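You operate a simulated robot arm through the tools that you are given. There is no shell and no other tool.

You run a simulated two-armed robot. Do the job below in one go: nothing can be reset, and whatever is moved stays where it is left.

## Task
Shut the air, stop the blower, withdraw the probe and unclamp the converter.
Fine: probe lamp off too; blower off before you unclamp.

Only the result counts: the job must be done as asked and must still hold three seconds after the hand-in. Knocking over, shifting, dropping, spilling or breaking anything else fails it.

## Robot
Two 7-joint arms with three-finger grippers on one trunk that stands fixed in place. Base frame: the origin is at the foot of the trunk, x ahead of it, y to its left, z up. Units: cm, rad, N and s.
The left shoulder is at [7, 14.6, 126.2], the right one opposite. With the tool pointing down near the work surface each hand reaches from about 28 to 68 cm from the base axis, measured 20 degrees to its own side. Payload 2.2 kg a hand.
The tool frame of a hand sits at the grasp point between the pads (the TCP): z along the fingers, y along the line on which they close. The tips reach 2.8 cm beyond it. The gripper opens to 10.2 cm; its body begins 7.1 cm behind the TCP.
Orientation is told as [roll, pitch, yaw] about the base's x, y, z axes, in that order, counted from this pose: with the fingers straight down and closing along the base's y, the tool's x points along the base's -x, its y along +y and its z along -z.

## Interface
- The arms move only by the tool play_rows. It takes "left_plan", "right_plan" or both (then of equal length, played together; a hand with none holds still); each is a list of rows, each a list of 7 numbers: the shift along the base's x, y, z in units of 40 mm (1.0 is 40 mm), then the turn, a rotation vector about the base's x, y, z in units of 4 degrees (1.0 is 4 degrees), then the finger opening in cm, from 0 to 10.2. In form: [[dx, dy, dz, wx, wy, wz, hand], ...]. A call has 1 to 20 rows; each row shifts and turns the commanded pose from where the row before left it. A call with a number of a shift or a turn outside -1 to 1 is refused whole. Rows are played at 5 a second. More than 5 cm and 0.15 rad between two rows, or a gripper value outside its range, and nothing of the call is played. A pose out of reach is approached as far as the arm can. The call stops where the force on the tool passes 70 N (or 10 N more than at its start, if that is more) or the arm is blocked; 0.2 s more then pass. Each finger travels about 20.35 cm/s and halts on what it meets, pressing with about 40 N; the grip force reading is that of the motor and also rises with nothing between the fingers. The clock runs only during rows and for 0.2 s after the last one: add rows that do not move to give the fingers time. The reply holds the time, the measured pose of the TCP, the force on the tool along the base axes, the opening and the grip force, in the units named above and with some noise, with the torque about the TCP (base axes, N m) and any sound that the robot's microphone picked up.
- Cameras (640 x 400 px; columns grow to the right, rows downward): "scene" is now at [12.72, 4.49, 149.18]; the picture's right is [0.57, -0.82, 0.00], its down [-0.43, -0.30, -0.85] and it looks along [0.70, 0.49, -0.52] (base axes); focal length 313 px, centre (320, 200). "left" rides on the left gripper at [7.2, 3.8, -8.6] in its tool frame; the picture's right is [-0.46, 0.89, 0.00], its down [-0.60, -0.32, -0.73] and it looks along [-0.65, -0.34, 0.68] (tool axes); focal length 256 px, centre (320, 200). "right" rides on the right gripper at [6.9, 4.4, -8.6] in its tool frame; the picture's right is [-0.53, 0.85, 0.00], its down [-0.58, -0.36, -0.73] and it looks along [-0.62, -0.39, 0.68] (tool axes); focal length 256 px, centre (320, 200). There is no depth. A picture from a camera that has moved, and an enlarged one, comes with that camera's place and axes in the base frame and with its lens. The place of the scene camera against the robot may be out by one fixed shift of up to 1.2 cm in any direction.
- get_image(camera): a new picture of that camera. The clock stands still meanwhile.
- raise_lower(by): slides the trunk up (or, below 0, down) by that many cm; the arms and the scene camera ride with it, the base frame stays. It gives what a move gives, with no picture.
- aim_head(pan, tilt): turns the head with the scene camera to pan (to the left, within 1.501 rad either way) and tilt (down, from -0.506 to 1.204), counted from straight ahead of the robot. It gives what a move gives.
- enlarge(camera, box): a new picture of the part [left, top, right, bottom] of that camera's present view, enlarged. The clock stands still meanwhile.
- finish_job(): hands the job in; it is judged then, once.

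Places have to be worked out from the pictures, the camera data and where the tool is seen. Open the grippers and draw the arms clear of the work before you hand the job in, unless the task says otherwise.

The tools are called after "Request:" as a command line: name --argument value ..., lists and objects as JSON in quotes. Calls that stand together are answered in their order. play_rows: Moves the arms, as the interface text tells. Its arguments: {"type":"object","properties":{"left_plan":{"type":"array","items":{"type":"array","items":{"type":"number"}}},"right_plan":{"type":"array","items":{"type":"array","items":{"type":"number"}}}},"required":[]} The other tools are called the same way: raise_lower (by) moves the trunk up or down; aim_head (pan, tilt) turns the head that bears the scene camera; get_image (camera) takes a picture; enlarge (camera, box) takes an enlarged picture of a part of a camera's view; finish_job () hands the job in.

At the start:

```text
time_s: 0.0
left_eef_pos: [33.05, 48.68, 128.16]
left_tool_rot: [0.001, -0.002, 0.001]
left_ft_force: [0.0, 0.9, -0.7]
left_moment: [0.05, -0.02, -0.03]
left_grip_width: 10.19
left_finger_force: 0.1
right_eef_pos: [41.25, 2.65, 134.07]
right_tool_rot: [0.0, -0.002, 0.001]
right_ft_force: [0.7, -0.9, 0.0]
right_moment: [0.0, -0.02, 0.01]
right_grip_width: 10.21
right_finger_force: 0.0
trunk travel left (down, up): [-80.0, 14.0]
head pan, tilt (commanded): [0.613, 0.55]
```

scene: 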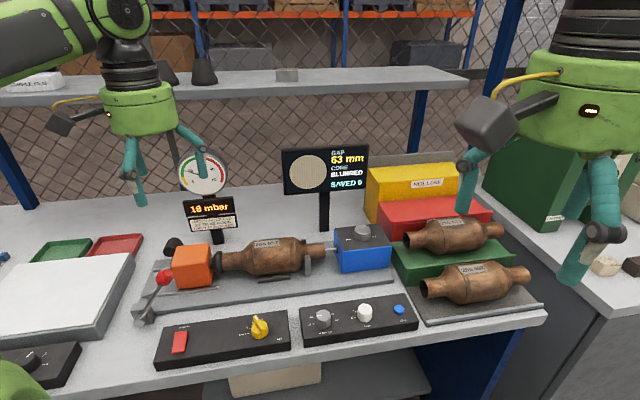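
right: 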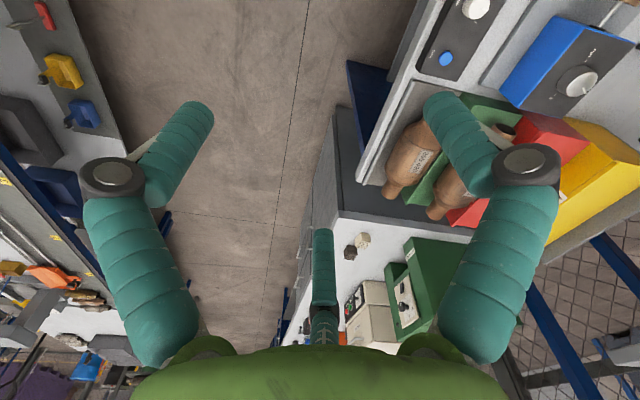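
left: 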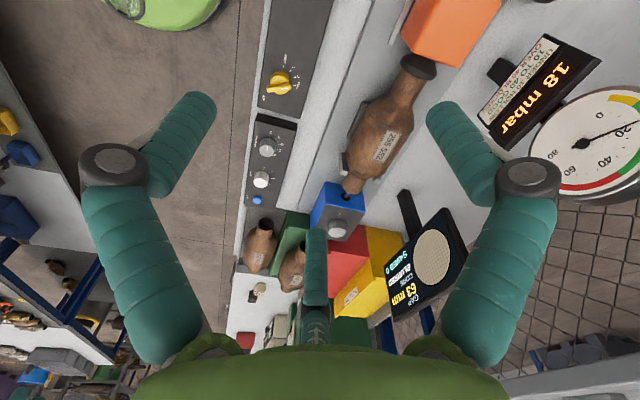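

I start by looking closely at the work area through the scene camera to read labels and identify the controls.

Request:
enlarge --camera "scene" --box '[130, 220, 300, 380]'

Request:
enlarge --camera "scene" --box '[280, 210, 440, 360]'

Request:
enlarge --camera "scene" --box '[160, 130, 400, 280]'

Request:
enlarge --camera "scene" --box '[0, 220, 160, 400]'

```text
2.50 times, centred on (215, 300) of scene
camera zoom: at [12.72, 4.49, 149.18], right [0.57, -0.82, 0.0], down [-0.43, -0.3, -0.85], along [0.7, 0.49, -0.52], focal length 782 px, centre (582, -50)
```

zoom: 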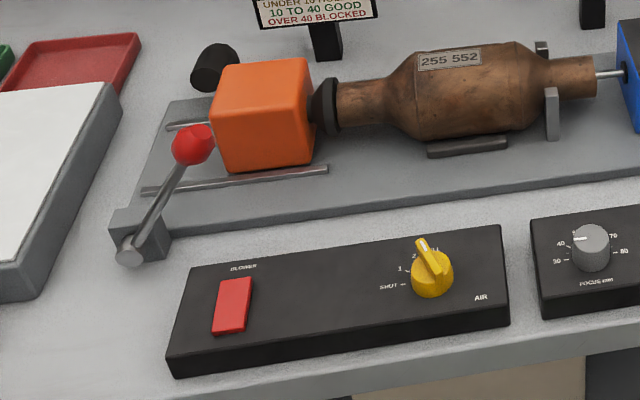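

```text
2.67 times, centred on (360, 285) of scene
camera zoom: at [12.72, 4.49, 149.18], right [0.57, -0.82, 0.0], down [-0.43, -0.3, -0.85], along [0.7, 0.49, -0.52], focal length 835 px, centre (213, -27)
```

zoom: 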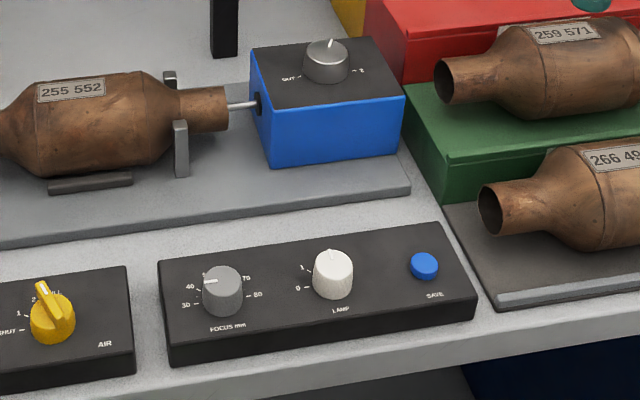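

```text
2.67 times, centred on (280, 205) of scene
camera zoom: at [12.72, 4.49, 149.18], right [0.57, -0.82, 0.0], down [-0.43, -0.3, -0.85], along [0.7, 0.49, -0.52], focal length 835 px, centre (427, 187)
```

zoom: 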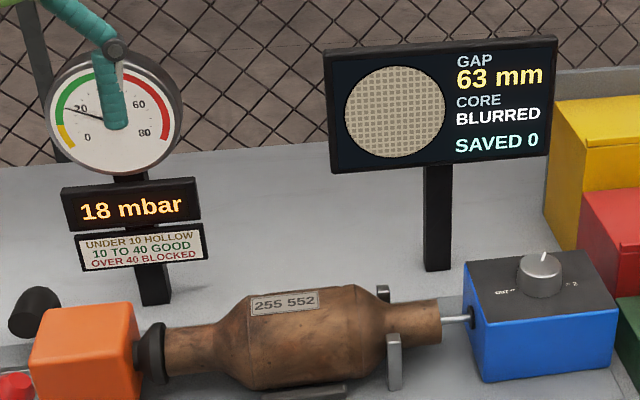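

```text
2.22 times, centred on (80, 310) of scene
camera zoom: at [12.72, 4.49, 149.18], right [0.57, -0.82, 0.0], down [-0.43, -0.3, -0.85], along [0.7, 0.49, -0.52], focal length 696 px, centre (853, -44)
```

zoom: 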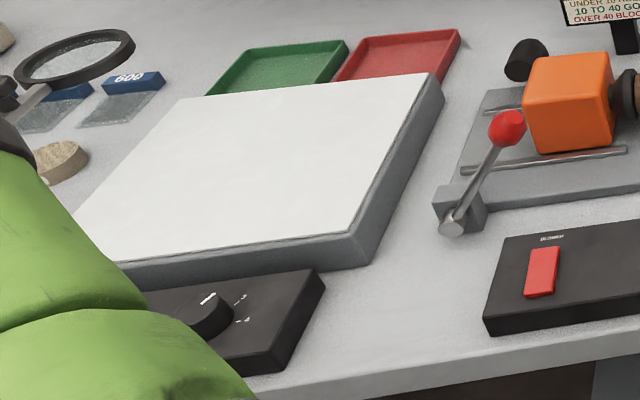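

The yellow AIR knob sits near [39, 37.5, 93], the white lamp knob near [55, 22, 93] and the probe knob near [72, 33, 100]. I enlarge more views to read the pointer positions and labels.

Request:
enlarge --camera "scene" --box '[230, 300, 290, 340]'

Request:
enlarge --camera "scene" --box '[325, 210, 405, 260]'

Request:
enlarge --camera "left" --box '[230, 50, 310, 220]'

Request:
enlarge --camera "left" --box '[290, 150, 400, 250]'

```text
10.00 times, centred on (260, 320) of scene
camera zoom: at [12.72, 4.49, 149.18], right [0.57, -0.82, 0.0], down [-0.43, -0.3, -0.85], along [0.7, 0.49, -0.52], focal length 3130 px, centre (920, -1000)
```

zoom: 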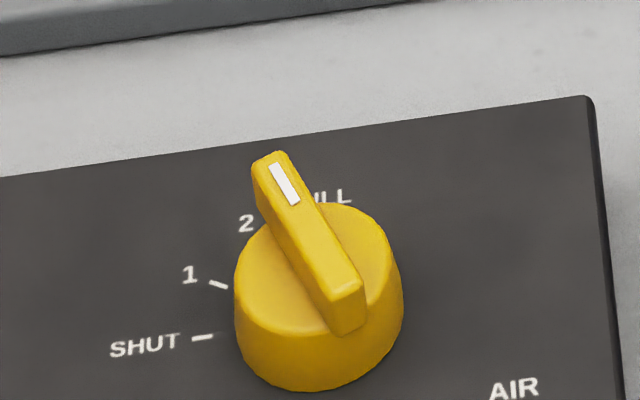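

```text
8.00 times, centred on (365, 235) of scene
camera zoom: at [12.72, 4.49, 149.18], right [0.57, -0.82, 0.0], down [-0.43, -0.3, -0.85], along [0.7, 0.49, -0.52], focal length 2504 px, centre (-40, -80)
```

zoom: 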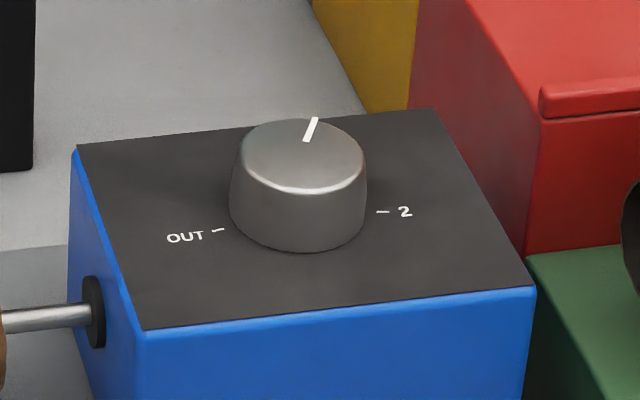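

```text
2.35 times, centred on (270, 135) of left
camera zoom: at [25.81, 52.44, 136.73], right [0.46, 0.89, 0.0], down [0.6, -0.32, 0.73], along [0.65, -0.34, -0.68], focal length 602 px, centre (438, 353)
```

zoom: 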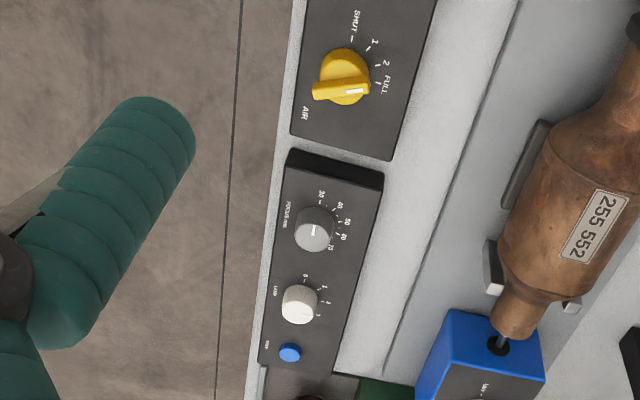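

```text
4.00 times, centred on (345, 200) of left
camera zoom: at [25.81, 52.44, 136.73], right [0.46, 0.89, 0.0], down [0.6, -0.32, 0.73], along [0.65, -0.34, -0.68], focal length 1024 px, centre (220, 200)
```

zoom: 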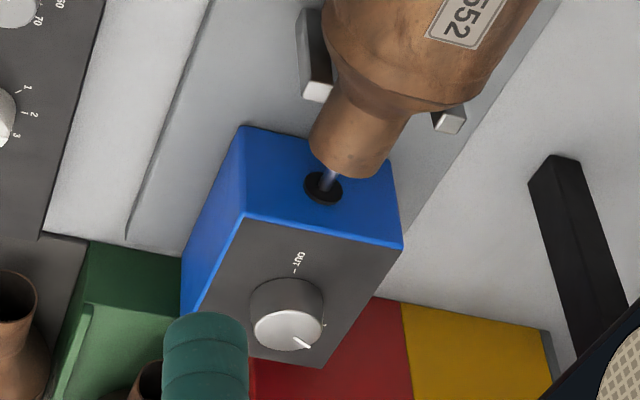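

The AIR pointer is at FULL and the probe knob pointer is at the back (position 1), with OUT toward the converter. Next I check the rocker, lamp knob and lever.

Request:
enlarge --camera "scene" --box '[340, 295, 390, 330]'

Request:
enlarge --camera "scene" --box '[155, 320, 211, 360]'

Request:
enlarge --camera "scene" --box '[120, 235, 232, 335]'

Request:
enlarge --camera "left" --box '[240, 160, 290, 210]'

```text
11.43 times, centred on (365, 312) of scene
camera zoom: at [12.72, 4.49, 149.18], right [0.57, -0.82, 0.0], down [-0.43, -0.3, -0.85], along [0.7, 0.49, -0.52], focal length 3577 px, centre (-194, -1086)
```

zoom: 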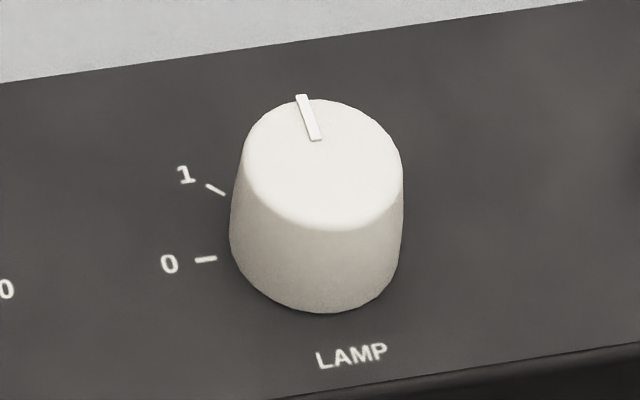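

```text
10.00 times, centred on (183, 340) of scene
camera zoom: at [12.72, 4.49, 149.18], right [0.57, -0.82, 0.0], down [-0.43, -0.3, -0.85], along [0.7, 0.49, -0.52], focal length 3130 px, centre (1690, -1200)
```

zoom: 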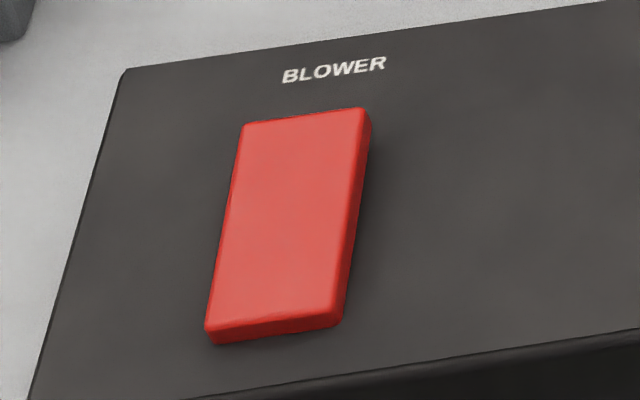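

```text
4.00 times, centred on (176, 285) of scene
camera zoom: at [12.72, 4.49, 149.18], right [0.57, -0.82, 0.0], down [-0.43, -0.3, -0.85], along [0.7, 0.49, -0.52], focal length 1252 px, centre (896, -140)
```

zoom: 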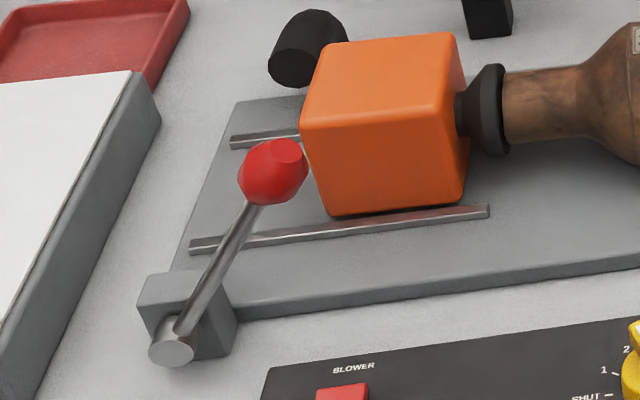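

```text
8.00 times, centred on (265, 185) of left
camera zoom: at [25.81, 52.44, 136.73], right [0.46, 0.89, 0.0], down [0.6, -0.32, 0.73], along [0.65, -0.34, -0.68], focal length 2048 px, centre (760, 320)
```

zoom: 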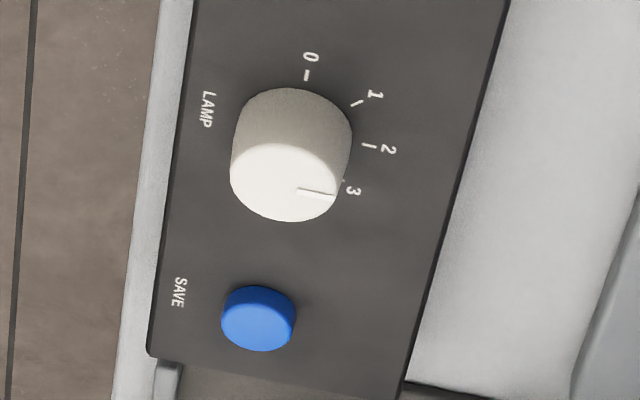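

The lamp pointer looks to be at about 2, with 0 toward the converter's left side. I lower the left hand over the bench front to get close views of the AIR/BLOWER panel and the lever.

Request:
play_rows --left_plan '[[-0.2, -0.2, -0.9, 0, 0, 0, 10.2], [-0.2, -0.2, -0.9, 0, 0, 0, 10.2], [-0.2, -0.2, -0.9, 0, 0, 0, 10.2], [-0.2, -0.2, -0.9, 0, 0, 0, 10.2], [-0.2, -0.2, -0.9, 0, 0, 0, 10.2], [0, 0, 0, 0, 0, 0, 10.2]]'

Request:
get_image --camera "left"

Request:
get_image --camera "scene"

```text
time_s: 1.4
left_eef_pos: [29.07, 44.82, 110.03]
left_tool_rot: [0.002, -0.003, 0.003]
left_ft_force: [-0.9, 0.6, 0.1]
left_moment: [-0.05, 0.03, 0.01]
left_grip_width: 10.18
left_finger_force: 0.2
right_eef_pos: [41.19, 2.73, 134.07]
right_tool_rot: [-0.001, 0.001, -0.001]
right_ft_force: [1.0, -0.4, 0.2]
right_moment: [0.03, 0.01, 0.01]
right_grip_width: 10.23
right_finger_force: 0.1
trunk travel left (down, up): [-80.0, 14.0]
head pan, tilt (commanded): [0.613, 0.55]
```

```text
taken
camera left: at [21.82, 48.46, 118.57], right [0.46, 0.89, 0.0], down [0.6, -0.32, 0.73], along [0.65, -0.34, -0.68], focal length 256 px, centre (320, 200)
```

left: 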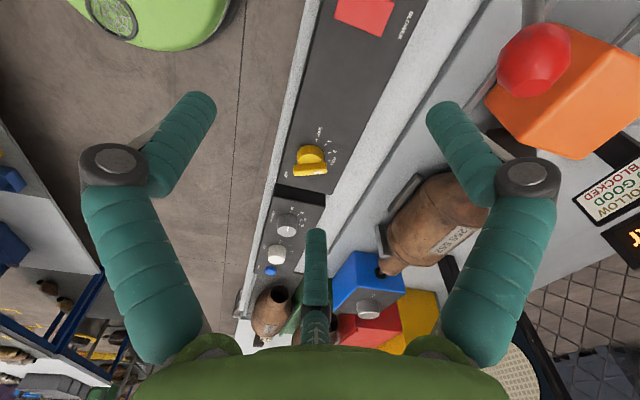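

```text
taken
camera scene: at [12.71, 4.45, 149.18], right [0.57, -0.82, 0.0], down [-0.43, -0.3, -0.85], along [0.7, 0.49, -0.52], focal length 313 px, centre (320, 200)
```

scene: 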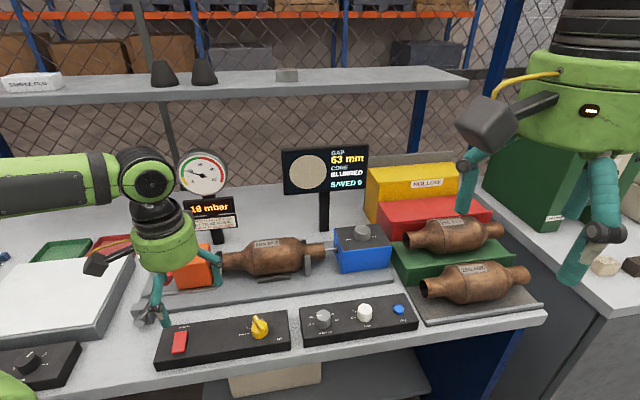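

I now see the hand's finger layout but not exactly how the three fingers meet. I close the hand part way in free air to learn where the tips go.

Request:
play_rows --left_plan '[[0, 0, 0, 0, 0, 0, 2.5], [0, 0, 0, 0, 0, 0, 2.5], [0, 0, 0, 0, 0, 0, 2.5], [0, 0, 0, 0, 0, 0, 2.5]]'

Request:
get_image --camera "left"

Request:
enlarge --camera "scene" --box '[80, 180, 320, 380]'

```text
time_s: 2.4
left_eef_pos: [29.17, 44.76, 109.95]
left_tool_rot: [0.002, -0.003, 0.002]
left_ft_force: [0.0, 0.1, 0.2]
left_moment: [-0.01, -0.02, 0.0]
left_grip_width: 2.48
left_finger_force: 0.1
right_eef_pos: [41.15, 2.76, 134.08]
right_tool_rot: [0.0, -0.001, -0.001]
right_ft_force: [-0.1, -0.1, -0.3]
right_moment: [0.0, 0.01, -0.02]
right_grip_width: 10.2
right_finger_force: 0.1
trunk travel left (down, up): [-80.0, 14.0]
head pan, tilt (commanded): [0.613, 0.55]
```

```text
taken
camera left: at [21.84, 48.52, 118.59], right [0.46, 0.89, 0.0], down [0.6, -0.32, 0.73], along [0.65, -0.34, -0.68], focal length 256 px, centre (320, 200)
```

left: 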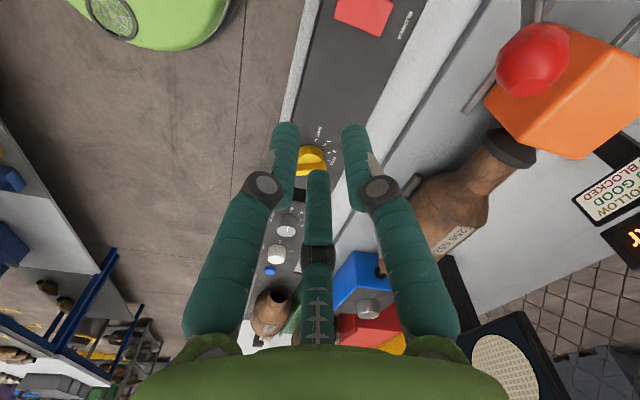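

```text
2.00 times, centred on (200, 280) of scene
camera zoom: at [12.73, 4.5, 149.18], right [0.57, -0.82, 0.0], down [-0.43, -0.3, -0.85], along [0.7, 0.49, -0.52], focal length 626 px, centre (560, 40)
```

zoom: 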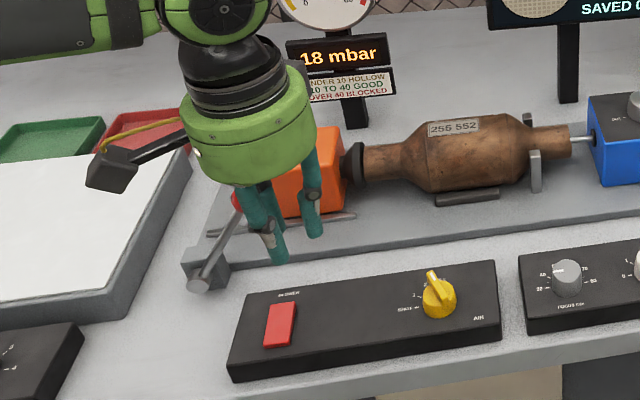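

The three fingers close symmetrically at 120° (one on +y, two on −y), a good chuck for knobs. I turn the left hand about 47° so the camera looks across the bench, opening up and shifting toward the AIR knob.

Request:
play_rows --left_plan '[[0.08, -0.2, 0, 0, 0, 0.98, 8], [0.08, -0.2, 0, 0, 0, 0.98, 8], [0.08, -0.2, 0, 0, 0, 0.98, 8], [0.08, -0.2, 0, 0, 0, 0.98, 8], [0.08, -0.2, 0, 0, 0, 0.98, 8], [0.08, -0.2, 0, 0, 0, 0.98, 8], [0.08, -0.2, 0, 0, 0, 0.98, 8], [0.08, -0.2, 0, 0, 0, 0.98, 8], [0.08, -0.2, 0, 0, 0, 0.98, 8], [0.08, -0.2, 0, 0, 0, 0.98, 8], [0.08, -0.2, 0, 0, 0, 0.98, 8], [0.08, -0.2, 0, 0, 0, 0.98, 8], [0, 0, 0, 0, 0, 0, 8]]'

Request:
get_image --camera "left"

Request:
get_image --camera "scene"

```text
time_s: 5.2
left_eef_pos: [32.88, 34.99, 110.03]
left_tool_rot: [0.002, -0.001, 0.823]
left_ft_force: [0.8, -0.7, 0.1]
left_moment: [0.02, -0.01, 0.0]
left_grip_width: 8.02
left_finger_force: 0.0
right_eef_pos: [41.11, 2.71, 134.13]
right_tool_rot: [0.0, 0.0, -0.001]
right_ft_force: [0.1, 0.0, -0.4]
right_moment: [0.0, -0.01, 0.0]
right_grip_width: 10.19
right_finger_force: 0.0
trunk travel left (down, up): [-80.0, 14.0]
head pan, tilt (commanded): [0.613, 0.55]
```

```text
taken
camera left: at [25.19, 32.19, 118.69], right [-0.33, 0.94, 0.0], down [0.64, 0.23, 0.73], along [0.69, 0.25, -0.68], focal length 256 px, centre (320, 200)
```

left: 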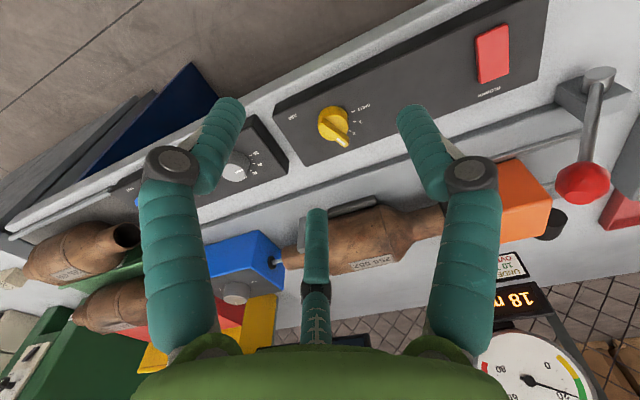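

```text
taken
camera scene: at [12.69, 4.46, 149.18], right [0.57, -0.82, 0.0], down [-0.43, -0.3, -0.85], along [0.7, 0.49, -0.52], focal length 313 px, centre (320, 200)
```

scene: 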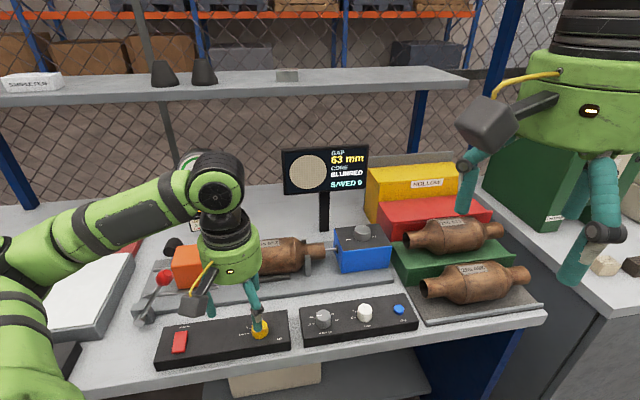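

This gives a clear view of panel, rocker and lever. I enlarge those parts to measure.

Request:
enlarge --camera "left" --box '[280, 80, 400, 155]'

Request:
enlarge --camera "left" --box '[440, 10, 560, 105]'

Request:
enlarge --camera "left" --box '[500, 50, 640, 240]'

```text
5.33 times, centred on (340, 118) of left
camera zoom: at [25.19, 32.19, 118.69], right [-0.33, 0.94, 0.0], down [0.64, 0.23, 0.73], along [0.69, 0.25, -0.68], focal length 1365 px, centre (213, 640)
```

zoom: 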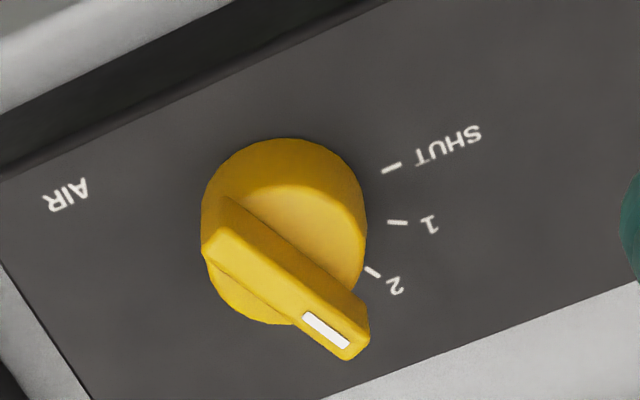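

```text
4.21 times, centred on (500, 58) of left
camera zoom: at [25.19, 32.19, 118.69], right [-0.33, 0.94, 0.0], down [0.64, 0.23, 0.73], along [0.69, 0.25, -0.68], focal length 1078 px, centre (-438, 800)
```

zoom: 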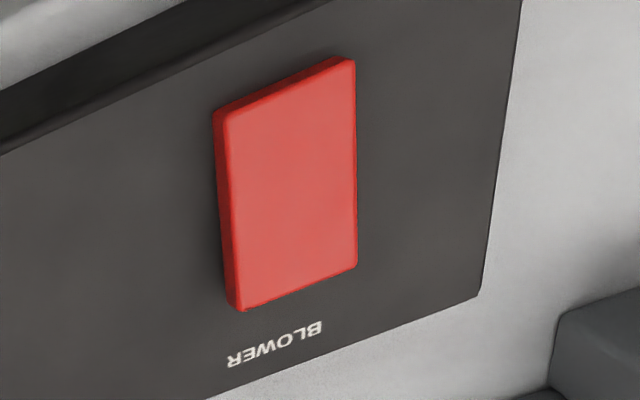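

```text
2.11 times, centred on (570, 145) of left
camera zoom: at [25.19, 32.19, 118.69], right [-0.33, 0.94, 0.0], down [0.64, 0.23, 0.73], along [0.69, 0.25, -0.68], focal length 539 px, centre (-206, 316)
```

zoom: 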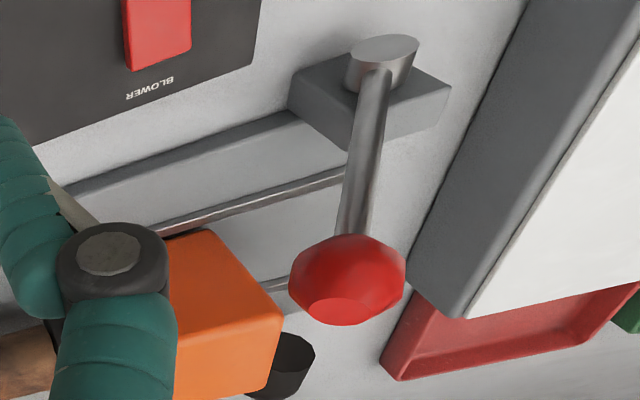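

From these views I work out: panel top z≈89.5, AIR knob axis ≈[40.4, 39.5], ticks SHUT at base angle 135°, 1 at 105°, 2 at 75°, and the bar pointing at about 70°. The lever pivots about a front-back axis at ≈[25.4, 57.5, 95.9] with its ball at ≈[30.7, 52.9, 106]. I move the left hand above the AIR knob with the closing line across the bar.

Request:
play_rows --left_plan '[[0.313, 0.188, -0.375, 0, 0, 0.96, 8], [0.313, 0.188, -0.375, 0, 0, 0.96, 8], [0.313, 0.188, -0.375, 0, 0, 0.96, 8], [0.313, 0.188, -0.375, 0, 0, 0.96, 8], [0.313, 0.188, -0.375, 0, 0, 0.96, 8], [0.313, 0.188, -0.375, 0, 0, 0.96, 8], [0, 0, 0, 0, 0, 0, 8]]'

Request:
get_image --camera "left"

Request:
get_image --camera "scene"

```text
time_s: 6.8
left_eef_pos: [40.52, 39.59, 101.04]
left_tool_rot: [-0.001, -0.002, 1.226]
left_ft_force: [-0.5, -0.5, 0.1]
left_moment: [-0.02, -0.03, 0.01]
left_grip_width: 8.0
left_finger_force: 0.0
right_eef_pos: [41.23, 2.75, 134.07]
right_tool_rot: [0.0, -0.001, 0.001]
right_ft_force: [-0.3, 0.1, -0.8]
right_moment: [0.0, -0.03, 0.0]
right_grip_width: 10.21
right_finger_force: 0.1
trunk travel left (down, up): [-80.0, 14.0]
head pan, tilt (commanded): [0.613, 0.55]
```

```text
taken
camera left: at [34.47, 34.01, 109.65], right [-0.68, 0.74, 0.0], down [0.5, 0.46, 0.73], along [0.54, 0.5, -0.68], focal length 256 px, centre (320, 200)
```

left: 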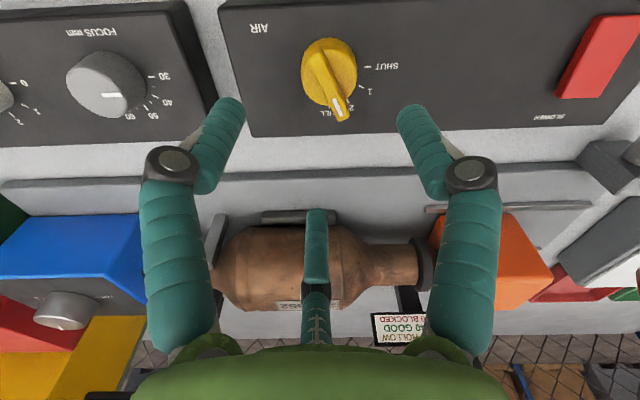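

```text
taken
camera scene: at [12.69, 4.47, 149.18], right [0.57, -0.82, 0.0], down [-0.43, -0.3, -0.85], along [0.7, 0.49, -0.52], focal length 313 px, centre (320, 200)
```

scene: 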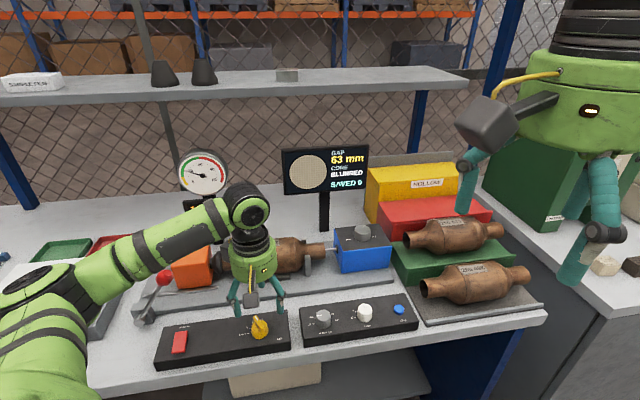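

The hand is above the knob. I enlarge to refine its centre and bar angle.

Request:
enlarge --camera "left" --box '[270, 20, 410, 130]'

Request:
enlarge --camera "left" --box '[500, 0, 640, 130]'

Request:
enlarge --camera "scene" --box '[190, 240, 310, 350]'

```text
3.64 times, centred on (340, 75) of left
camera zoom: at [34.47, 34.01, 109.65], right [-0.68, 0.74, 0.0], down [0.5, 0.46, 0.73], along [0.54, 0.5, -0.68], focal length 931 px, centre (247, 654)
```

zoom: 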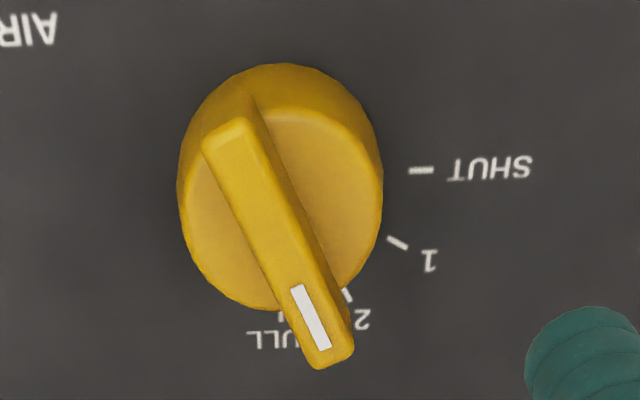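

```text
3.08 times, centred on (570, 65) of left
camera zoom: at [34.47, 34.01, 109.65], right [-0.68, 0.74, 0.0], down [0.5, 0.46, 0.73], along [0.54, 0.5, -0.68], focal length 788 px, centre (-449, 615)
```

zoom: 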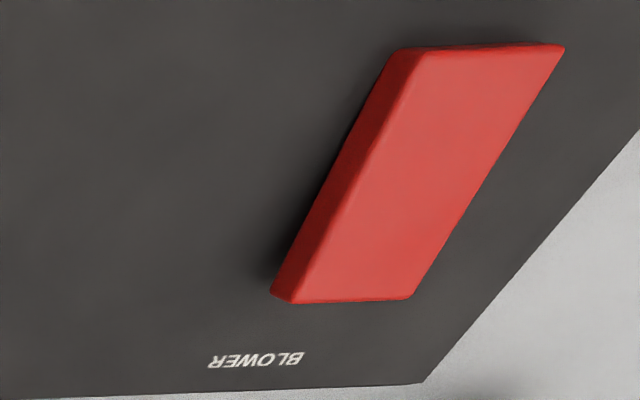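

```text
3.64 times, centred on (250, 295) of scene
camera zoom: at [12.69, 4.47, 149.18], right [0.57, -0.82, 0.0], down [-0.43, -0.3, -0.85], along [0.7, 0.49, -0.52], focal length 1138 px, centre (574, -146)
```

zoom: 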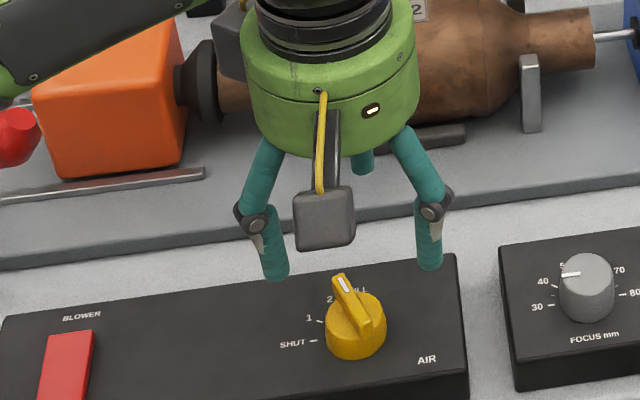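

Using two left-camera views only (free of the scene camera's shift), the panel top is at z≈93.15, the AIR knob axis at ≈[38.55, 38.5], bar top z≈96.3, pointing at ≈69°, and SHUT at 135°. I centre over it and test the free wrist turn to yaw 135°, then turn back before gripping.

Request:
play_rows --left_plan '[[-0.1, -0.055, 0, 0, 0, 0.956, 8], [-0.1, -0.055, 0, 0, 0, 0.956, 8], [-0.1, -0.055, 0, 0, 0, 0.956, 8], [-0.1, -0.055, 0, 0, 0, 0.956, 8], [-0.1, -0.055, 0, 0, 0, 0.956, 8], [0, 0, 0, 0, 0, 0.956, 8], [0, 0, 0, 0, 0, 0.956, 8], [0, 0, 0, 0, 0, 0.956, 8], [0, 0, 0, 0, 0, 0.956, 8], [0, 0, 0, 0, 0, 0.956, 8], [0, 0, 0, 0, 0, 0.956, 8], [0, 0, 0, 0, 0, 0.956, 8], [0, 0, 0, 0, 0, 0.956, 8], [0, 0, 0, 0, 0, 0.956, 8], [0, 0, 0, 0, 0, 0.956, 8], [0, 0, 0, 0, 0, 0.956, 8], [0, 0, 0, 0, 0, 0.956, 8], [0, 0, 0, 0, 0, 0, 8]]'

Request:
get_image --camera "left"

Request:
get_image --camera "scene"

```text
time_s: 10.6
left_eef_pos: [38.26, 38.54, 101.14]
left_tool_rot: [0.002, 0.0, 2.359]
left_ft_force: [0.0, -0.5, -0.1]
left_moment: [-0.02, 0.01, -0.01]
left_grip_width: 7.99
left_finger_force: 0.0
right_eef_pos: [41.28, 2.81, 134.03]
right_tool_rot: [0.0, 0.0, 0.0]
right_ft_force: [0.1, -0.9, 0.0]
right_moment: [-0.04, -0.01, 0.0]
right_grip_width: 10.23
right_finger_force: 0.1
trunk travel left (down, up): [-80.0, 14.0]
head pan, tilt (commanded): [0.613, 0.55]
```

```text
taken
camera left: at [40.82, 30.68, 109.74], right [-0.95, -0.3, 0.0], down [-0.2, 0.65, 0.73], along [-0.22, 0.7, -0.68], focal length 256 px, centre (320, 200)
```

left: 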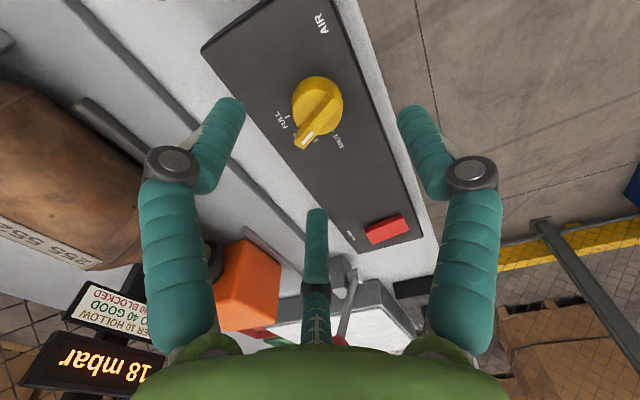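

```text
taken
camera scene: at [12.72, 4.49, 149.18], right [0.57, -0.82, 0.0], down [-0.43, -0.3, -0.85], along [0.7, 0.49, -0.52], focal length 313 px, centre (320, 200)
```

scene: 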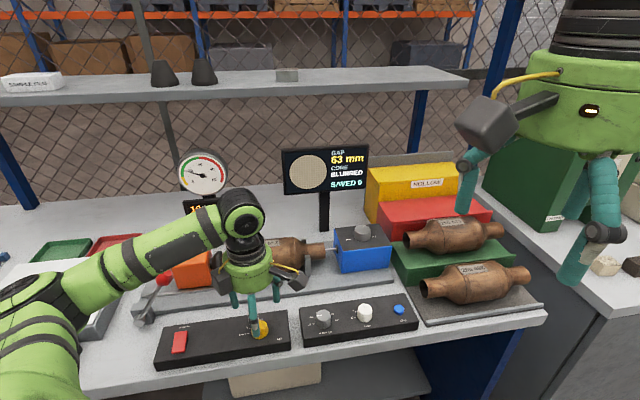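

The wrist turns freely to 135° and the knob appears centred under the hand. I enlarge this view once to confirm the centre and inspect the rocker's tilt.

Request:
enlarge --camera "left" --box '[260, 60, 380, 160]'

Request:
enlarge --camera "left" --box '[340, 200, 430, 260]'

Request:
enlarge --camera "left" --box '[200, 210, 420, 350]'

```text
4.00 times, centred on (320, 110) of left
camera zoom: at [40.82, 30.68, 109.74], right [-0.95, -0.3, 0.0], down [-0.2, 0.65, 0.73], along [-0.22, 0.7, -0.68], focal length 1024 px, centre (320, 560)
```

zoom: 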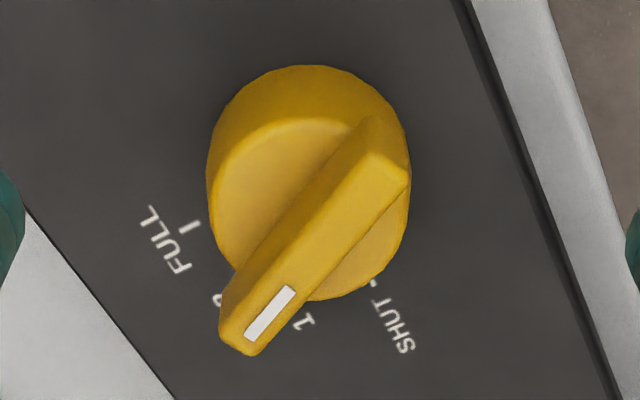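

```text
6.67 times, centred on (385, 230) of left
camera zoom: at [40.82, 30.68, 109.74], right [-0.95, -0.3, 0.0], down [-0.2, 0.65, 0.73], along [-0.22, 0.7, -0.68], focal length 1707 px, centre (-113, 0)
```

zoom: 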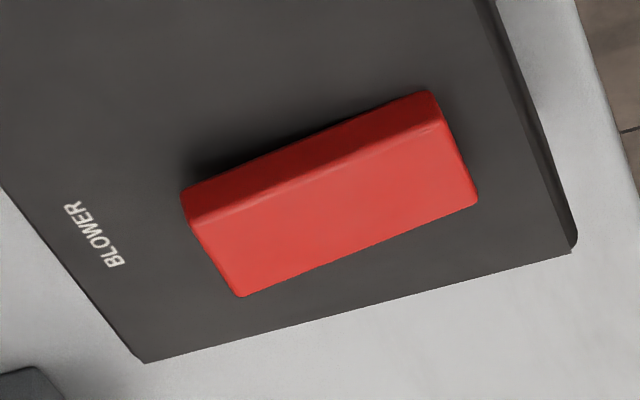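

```text
2.86 times, centred on (310, 280) of left
camera zoom: at [40.82, 30.68, 109.74], right [-0.95, -0.3, 0.0], down [-0.2, 0.65, 0.73], along [-0.22, 0.7, -0.68], focal length 731 px, centre (349, -29)
```

zoom: 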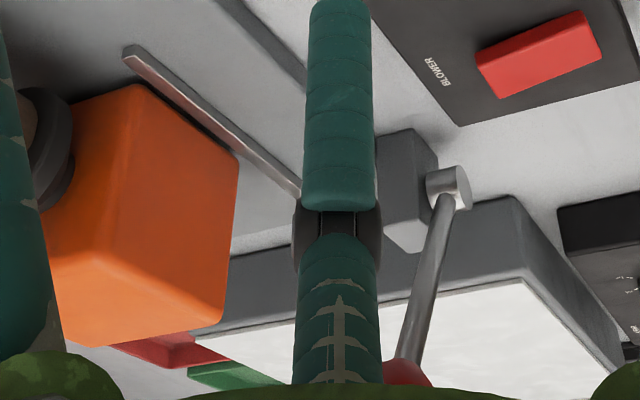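

The rocker's back (label) end sits about 0.5 cm higher than its front end, so pressing the back end should switch it off. I now turn back to yaw 69°, then lower so the fingertips straddle the AIR bar (tips just above the disc).

Request:
play_rows --left_plan '[[0.03, 0, 0, 0, 0, -0.973, 7], [0, 0, 0, 0, 0, -0.973, 7], [0, 0, 0, 0, 0, -0.973, 7], [0, 0, 0, 0, 0, -0.973, 7], [0, 0, 0, 0, 0, -0.973, 7], [0, 0, 0, 0, 0, -0.973, 7], [0, 0, 0, 0, 0, -0.973, 7], [0, 0, 0, 0, 0, -0.973, 7], [0, 0, 0, 0, 0, -0.973, 7], [0, 0, 0, 0, 0, -0.973, 7], [0, 0, 0, 0, 0, -0.973, 7], [0, 0, 0, 0, 0, -0.973, 7], [0, 0, 0, 0, 0, -0.973, 7], [0, 0, 0, 0, 0, -0.973, 7], [0, 0, 0, 0, 0, -0.973, 7], [0, 0, 0, 0, 0, -0.973, 7], [0, 0, 0, 0, 0, -0.973, 7], [0, 0, -0.42, 0, 0, 0, 5], [0, 0, -0.42, 0, 0, 0, 5], [0, 0, 0, 0, 0, 0, 5]]'

Request:
get_image --camera "left"

Request:
enlarge --camera "scene" --box '[200, 260, 320, 350]'

```text
time_s: 14.8
left_eef_pos: [38.58, 38.48, 97.77]
left_tool_rot: [0.001, -0.002, 1.204]
left_ft_force: [-0.5, 1.3, 0.5]
left_moment: [0.0, -0.01, 0.0]
left_grip_width: 4.99
left_finger_force: 0.1
right_eef_pos: [41.11, 2.72, 134.04]
right_tool_rot: [0.0, -0.001, 0.0]
right_ft_force: [-0.1, 0.0, -0.1]
right_moment: [-0.02, -0.03, 0.02]
right_grip_width: 10.19
right_finger_force: 0.1
trunk travel left (down, up): [-80.0, 14.0]
head pan, tilt (commanded): [0.613, 0.55]
```

```text
taken
camera left: at [32.46, 33.09, 106.37], right [-0.66, 0.75, 0.0], down [0.51, 0.45, 0.73], along [0.55, 0.48, -0.68], focal length 256 px, centre (320, 200)
```

left: 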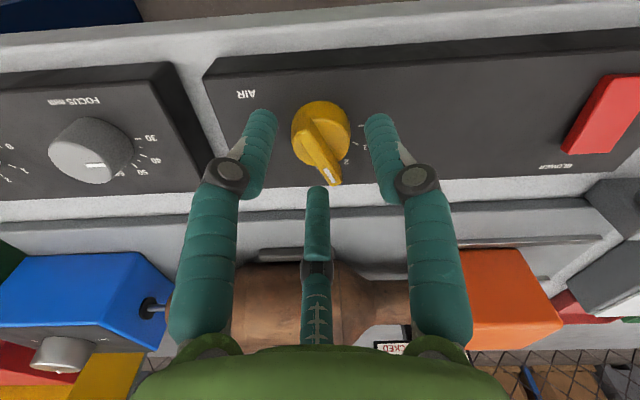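

```text
4.44 times, centred on (260, 305) of scene
camera zoom: at [12.7, 4.47, 149.18], right [0.57, -0.82, 0.0], down [-0.43, -0.3, -0.85], along [0.7, 0.49, -0.52], focal length 1391 px, centre (587, -267)
```

zoom: 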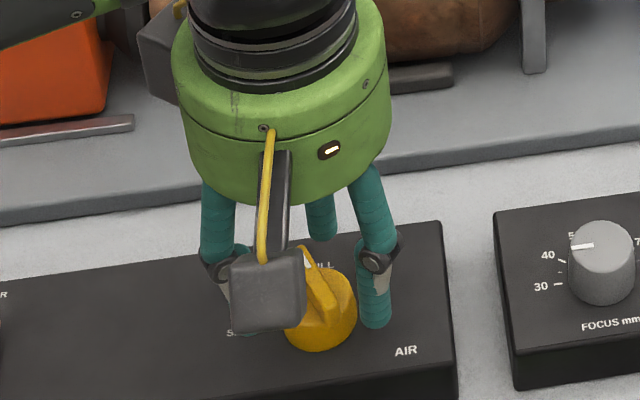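

The hand is straddling the bar; I enlarge this view to check centring before closing.

Request:
enlarge --camera "left" --box '[240, 80, 410, 200]'

```text
3.33 times, centred on (325, 140) of left
camera zoom: at [32.46, 33.09, 106.37], right [-0.66, 0.75, 0.0], down [0.51, 0.45, 0.73], along [0.55, 0.48, -0.68], focal length 853 px, centre (303, 400)
```

zoom: 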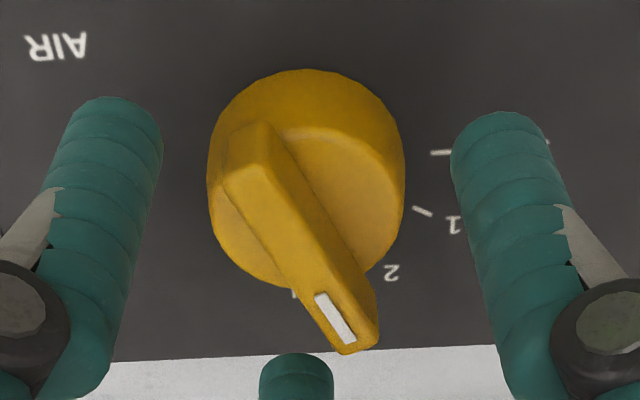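

Centring agrees within a few millimetres (bar top z≈96.3, axis [38.55, 38.5]). I close the fingers on the bar.

Request:
play_rows --left_plan '[[0, 0, 0, 0, 0, 0, 3], [0, 0, 0, 0, 0, 0, 1.5], [0, 0, 0, 0, 0, 0, 0.5], [0, 0, 0, 0, 0, 0, 0.3], [0, 0, 0, 0, 0, 0, 0.3]]'

Request:
get_image --camera "left"

Request:
enlarge --camera "scene" --box '[200, 260, 320, 350]'

```text
time_s: 16.0
left_eef_pos: [38.92, 38.49, 97.54]
left_tool_rot: [0.0, -0.002, 1.205]
left_ft_force: [11.3, -4.2, 0.8]
left_moment: [-0.26, -0.17, 0.01]
left_grip_width: 1.48
left_finger_force: 41.3
right_eef_pos: [41.59, 2.55, 133.94]
right_tool_rot: [0.001, 0.002, 0.002]
right_ft_force: [-0.3, 0.1, -0.2]
right_moment: [-0.01, -0.03, 0.0]
right_grip_width: 10.2
right_finger_force: 0.1
trunk travel left (down, up): [-80.0, 14.0]
head pan, tilt (commanded): [0.613, 0.55]
```

```text
taken
camera left: at [32.74, 33.0, 106.37], right [-0.66, 0.75, 0.0], down [0.51, 0.45, 0.73], along [0.55, 0.48, -0.68], focal length 256 px, centre (320, 200)
```

left: 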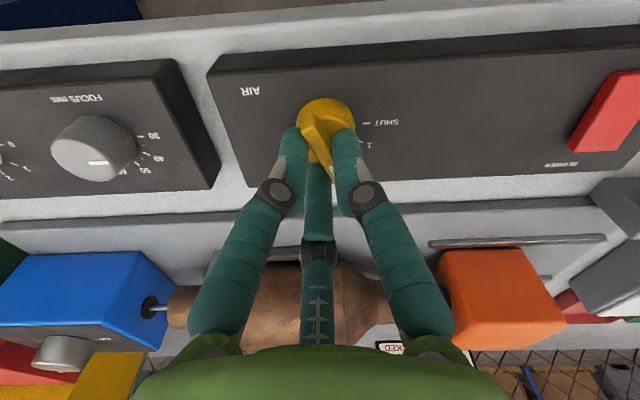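

```text
4.44 times, centred on (260, 305) of scene
camera zoom: at [13.04, 4.36, 149.16], right [0.57, -0.82, 0.0], down [-0.43, -0.3, -0.85], along [0.7, 0.49, -0.52], focal length 1391 px, centre (587, -267)
```

zoom: 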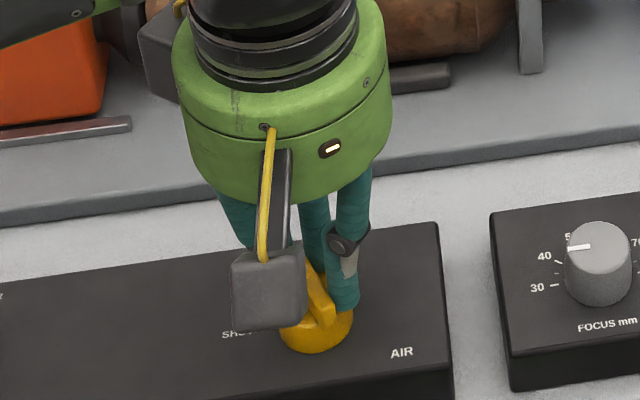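

The fingers hold the bar (opening 1.5 cm, ~40 N) with the hand nudged 0.35 cm by the bar. I relax that offset and turn the knob 66° counter-clockwise to SHUT, following the small arc.

Request:
play_rows --left_plan '[[0.09, -0.02, 0, 0, 0, 0, 0.3], [0, 0.006, 0, 0, 0, 0.975, 0.3], [0, 0.006, 0, 0, 0, 0.975, 0.3], [0, 0.006, 0, 0, 0, 0.975, 0.3], [0, 0.006, 0, 0, 0, 0.975, 0.3], [0, 0.006, 0, 0, 0, 0.975, 0.3], [0, 0.006, 0, 0, 0, 0.975, 0.3], [0, 0.006, 0, 0, 0, 0.975, 0.3], [0, 0.006, 0, 0, 0, 0.975, 0.3], [0, 0.006, 0, 0, 0, 0.975, 0.3], [-0.003, 0.006, 0, 0, 0, 0.975, 0.3], [-0.003, 0.006, 0, 0, 0, 0.975, 0.3], [-0.003, 0.006, 0, 0, 0, 0.975, 0.3], [-0.003, 0.006, 0, 0, 0, 0.975, 0.3], [-0.003, 0.006, 0, 0, 0, 0.975, 0.3], [-0.003, 0.006, 0, 0, 0, 0.975, 0.3], [-0.003, 0.006, 0, 0, 0, 0.975, 0.3], [-0.003, 0.006, 0, 0, 0, 0.975, 0.3], [0, 0, 0, 0, 0, 0, 0.3]]'

Request:
get_image --camera "left"

Request:
get_image --camera "scene"

```text
time_s: 20.0
left_eef_pos: [38.77, 38.92, 97.73]
left_tool_rot: [0.0, -0.002, 2.362]
left_ft_force: [0.6, 2.1, 0.8]
left_moment: [0.2, 0.15, -0.08]
left_grip_width: 1.49
left_finger_force: 40.7
right_eef_pos: [41.23, 2.83, 134.07]
right_tool_rot: [0.0, 0.001, 0.001]
right_ft_force: [-0.7, 0.6, -0.2]
right_moment: [0.0, 0.0, -0.01]
right_grip_width: 10.21
right_finger_force: 0.1
trunk travel left (down, up): [-80.0, 14.0]
head pan, tilt (commanded): [0.613, 0.55]
```

```text
taken
camera left: at [41.23, 30.99, 106.36], right [-0.95, -0.3, 0.0], down [-0.21, 0.65, 0.73], along [-0.22, 0.7, -0.68], focal length 256 px, centre (320, 200)
```

left: 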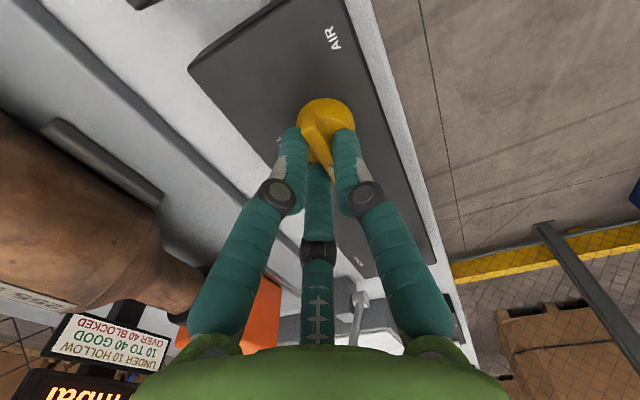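

```text
taken
camera scene: at [12.75, 4.52, 149.18], right [0.57, -0.82, 0.0], down [-0.43, -0.3, -0.85], along [0.7, 0.49, -0.52], focal length 313 px, centre (320, 200)
```

scene: 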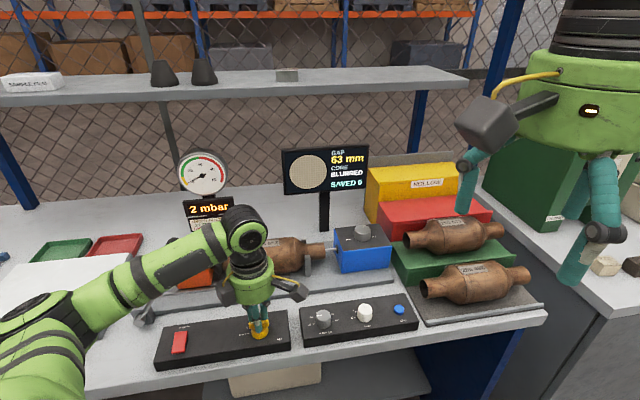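

The knob turned and the display dropped to 2 mbar. I release, rise and look at where the pointer stands.

Request:
play_rows --left_plan '[[0, 0, 0, 0, 0, 0, 3], [0, 0, 0, 0, 0, 0, 5], [0, 0, 0, 0, 0, 0, 5], [0, 0, 0.5, 0, 0, 0, 5], [0, 0, 0.5, 0, 0, 0, 7], [0, 0, 0.5, 0, 0, 0, 7], [0, 0, 0, 0, 0, 0, 7]]'

Request:
get_image --camera "left"

Request:
enlarge --camera "scene" --box '[160, 140, 360, 350]'

Request:
enlarge --camera "left" --box '[250, 40, 390, 150]'

```text
time_s: 21.6
left_eef_pos: [38.92, 38.69, 103.77]
left_tool_rot: [0.002, -0.002, 2.361]
left_ft_force: [0.5, 0.2, 0.4]
left_moment: [-0.01, 0.01, -0.02]
left_grip_width: 6.97
left_finger_force: 0.0
right_eef_pos: [41.26, 2.62, 134.16]
right_tool_rot: [0.001, 0.0, 0.002]
right_ft_force: [-0.7, 0.8, 0.1]
right_moment: [0.01, -0.02, -0.01]
right_grip_width: 10.2
right_finger_force: 0.0
trunk travel left (down, up): [-80.0, 14.0]
head pan, tilt (commanded): [0.613, 0.55]
```

```text
taken
camera left: at [41.42, 30.97, 112.43], right [-0.95, -0.3, 0.0], down [-0.2, 0.65, 0.73], along [-0.22, 0.7, -0.68], focal length 256 px, centre (320, 200)
```

left: 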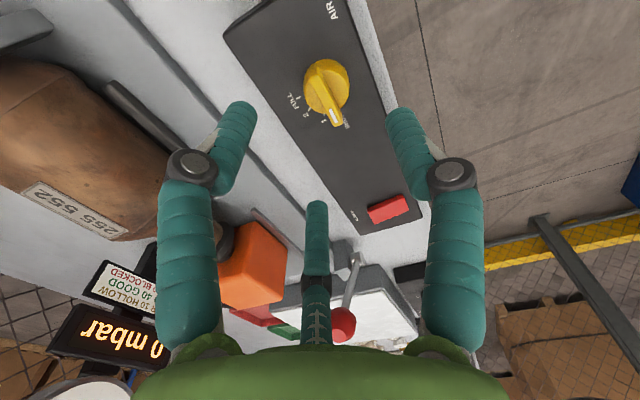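

```text
1.90 times, centred on (260, 245) of scene
camera zoom: at [12.72, 4.49, 149.18], right [0.57, -0.82, 0.0], down [-0.43, -0.3, -0.85], along [0.7, 0.49, -0.52], focal length 596 px, centre (434, 114)
```

zoom: 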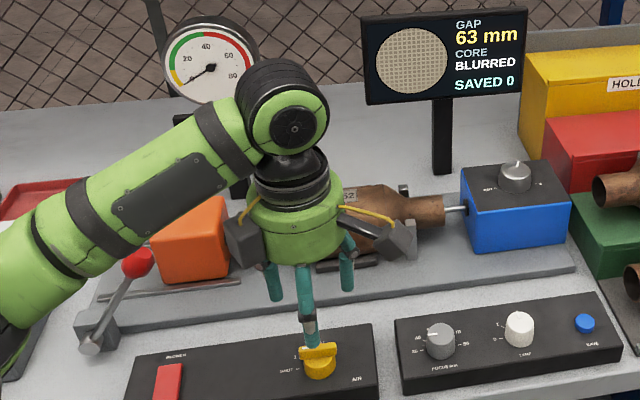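

```text
3.64 times, centred on (320, 95) of left
camera zoom: at [41.42, 30.97, 112.43], right [-0.95, -0.3, 0.0], down [-0.2, 0.65, 0.73], along [-0.22, 0.7, -0.68], focal length 931 px, centre (320, 582)
```

zoom: 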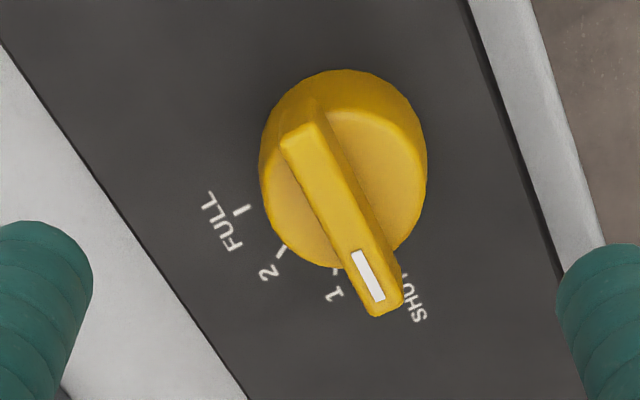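

The pointer now stands at ≈136°, i.e. on SHUT, and the display reads 0 mbar. Next I measure the lever and rocker from this viewpoint.

Request:
enlarge --camera "left" --box '[300, 180, 440, 350]'

Request:
enlarge --camera "left" --box '[340, 180, 430, 240]'

```text
2.35 times, centred on (370, 265) of left
camera zoom: at [41.42, 30.97, 112.43], right [-0.95, -0.3, 0.0], down [-0.2, 0.65, 0.73], along [-0.22, 0.7, -0.68], focal length 602 px, centre (202, 47)
```

zoom: 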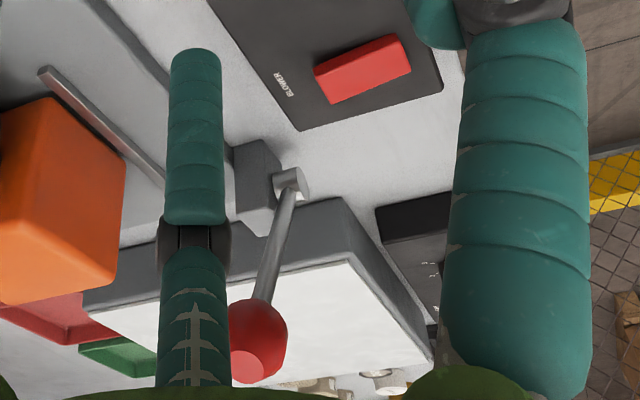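

```text
6.67 times, centred on (385, 210) of left
camera zoom: at [41.42, 30.97, 112.43], right [-0.95, -0.3, 0.0], down [-0.2, 0.65, 0.73], along [-0.22, 0.7, -0.68], focal length 1707 px, centre (-113, 133)
```

zoom: 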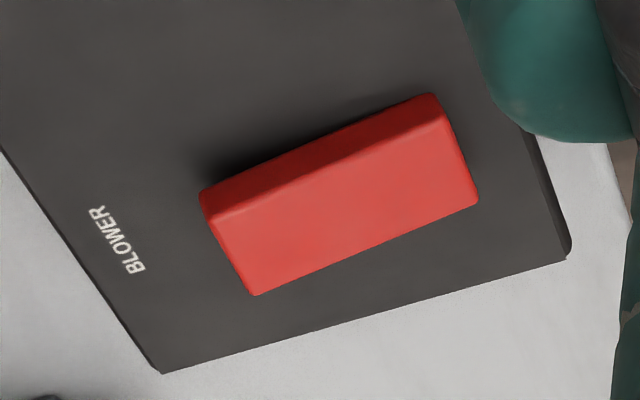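

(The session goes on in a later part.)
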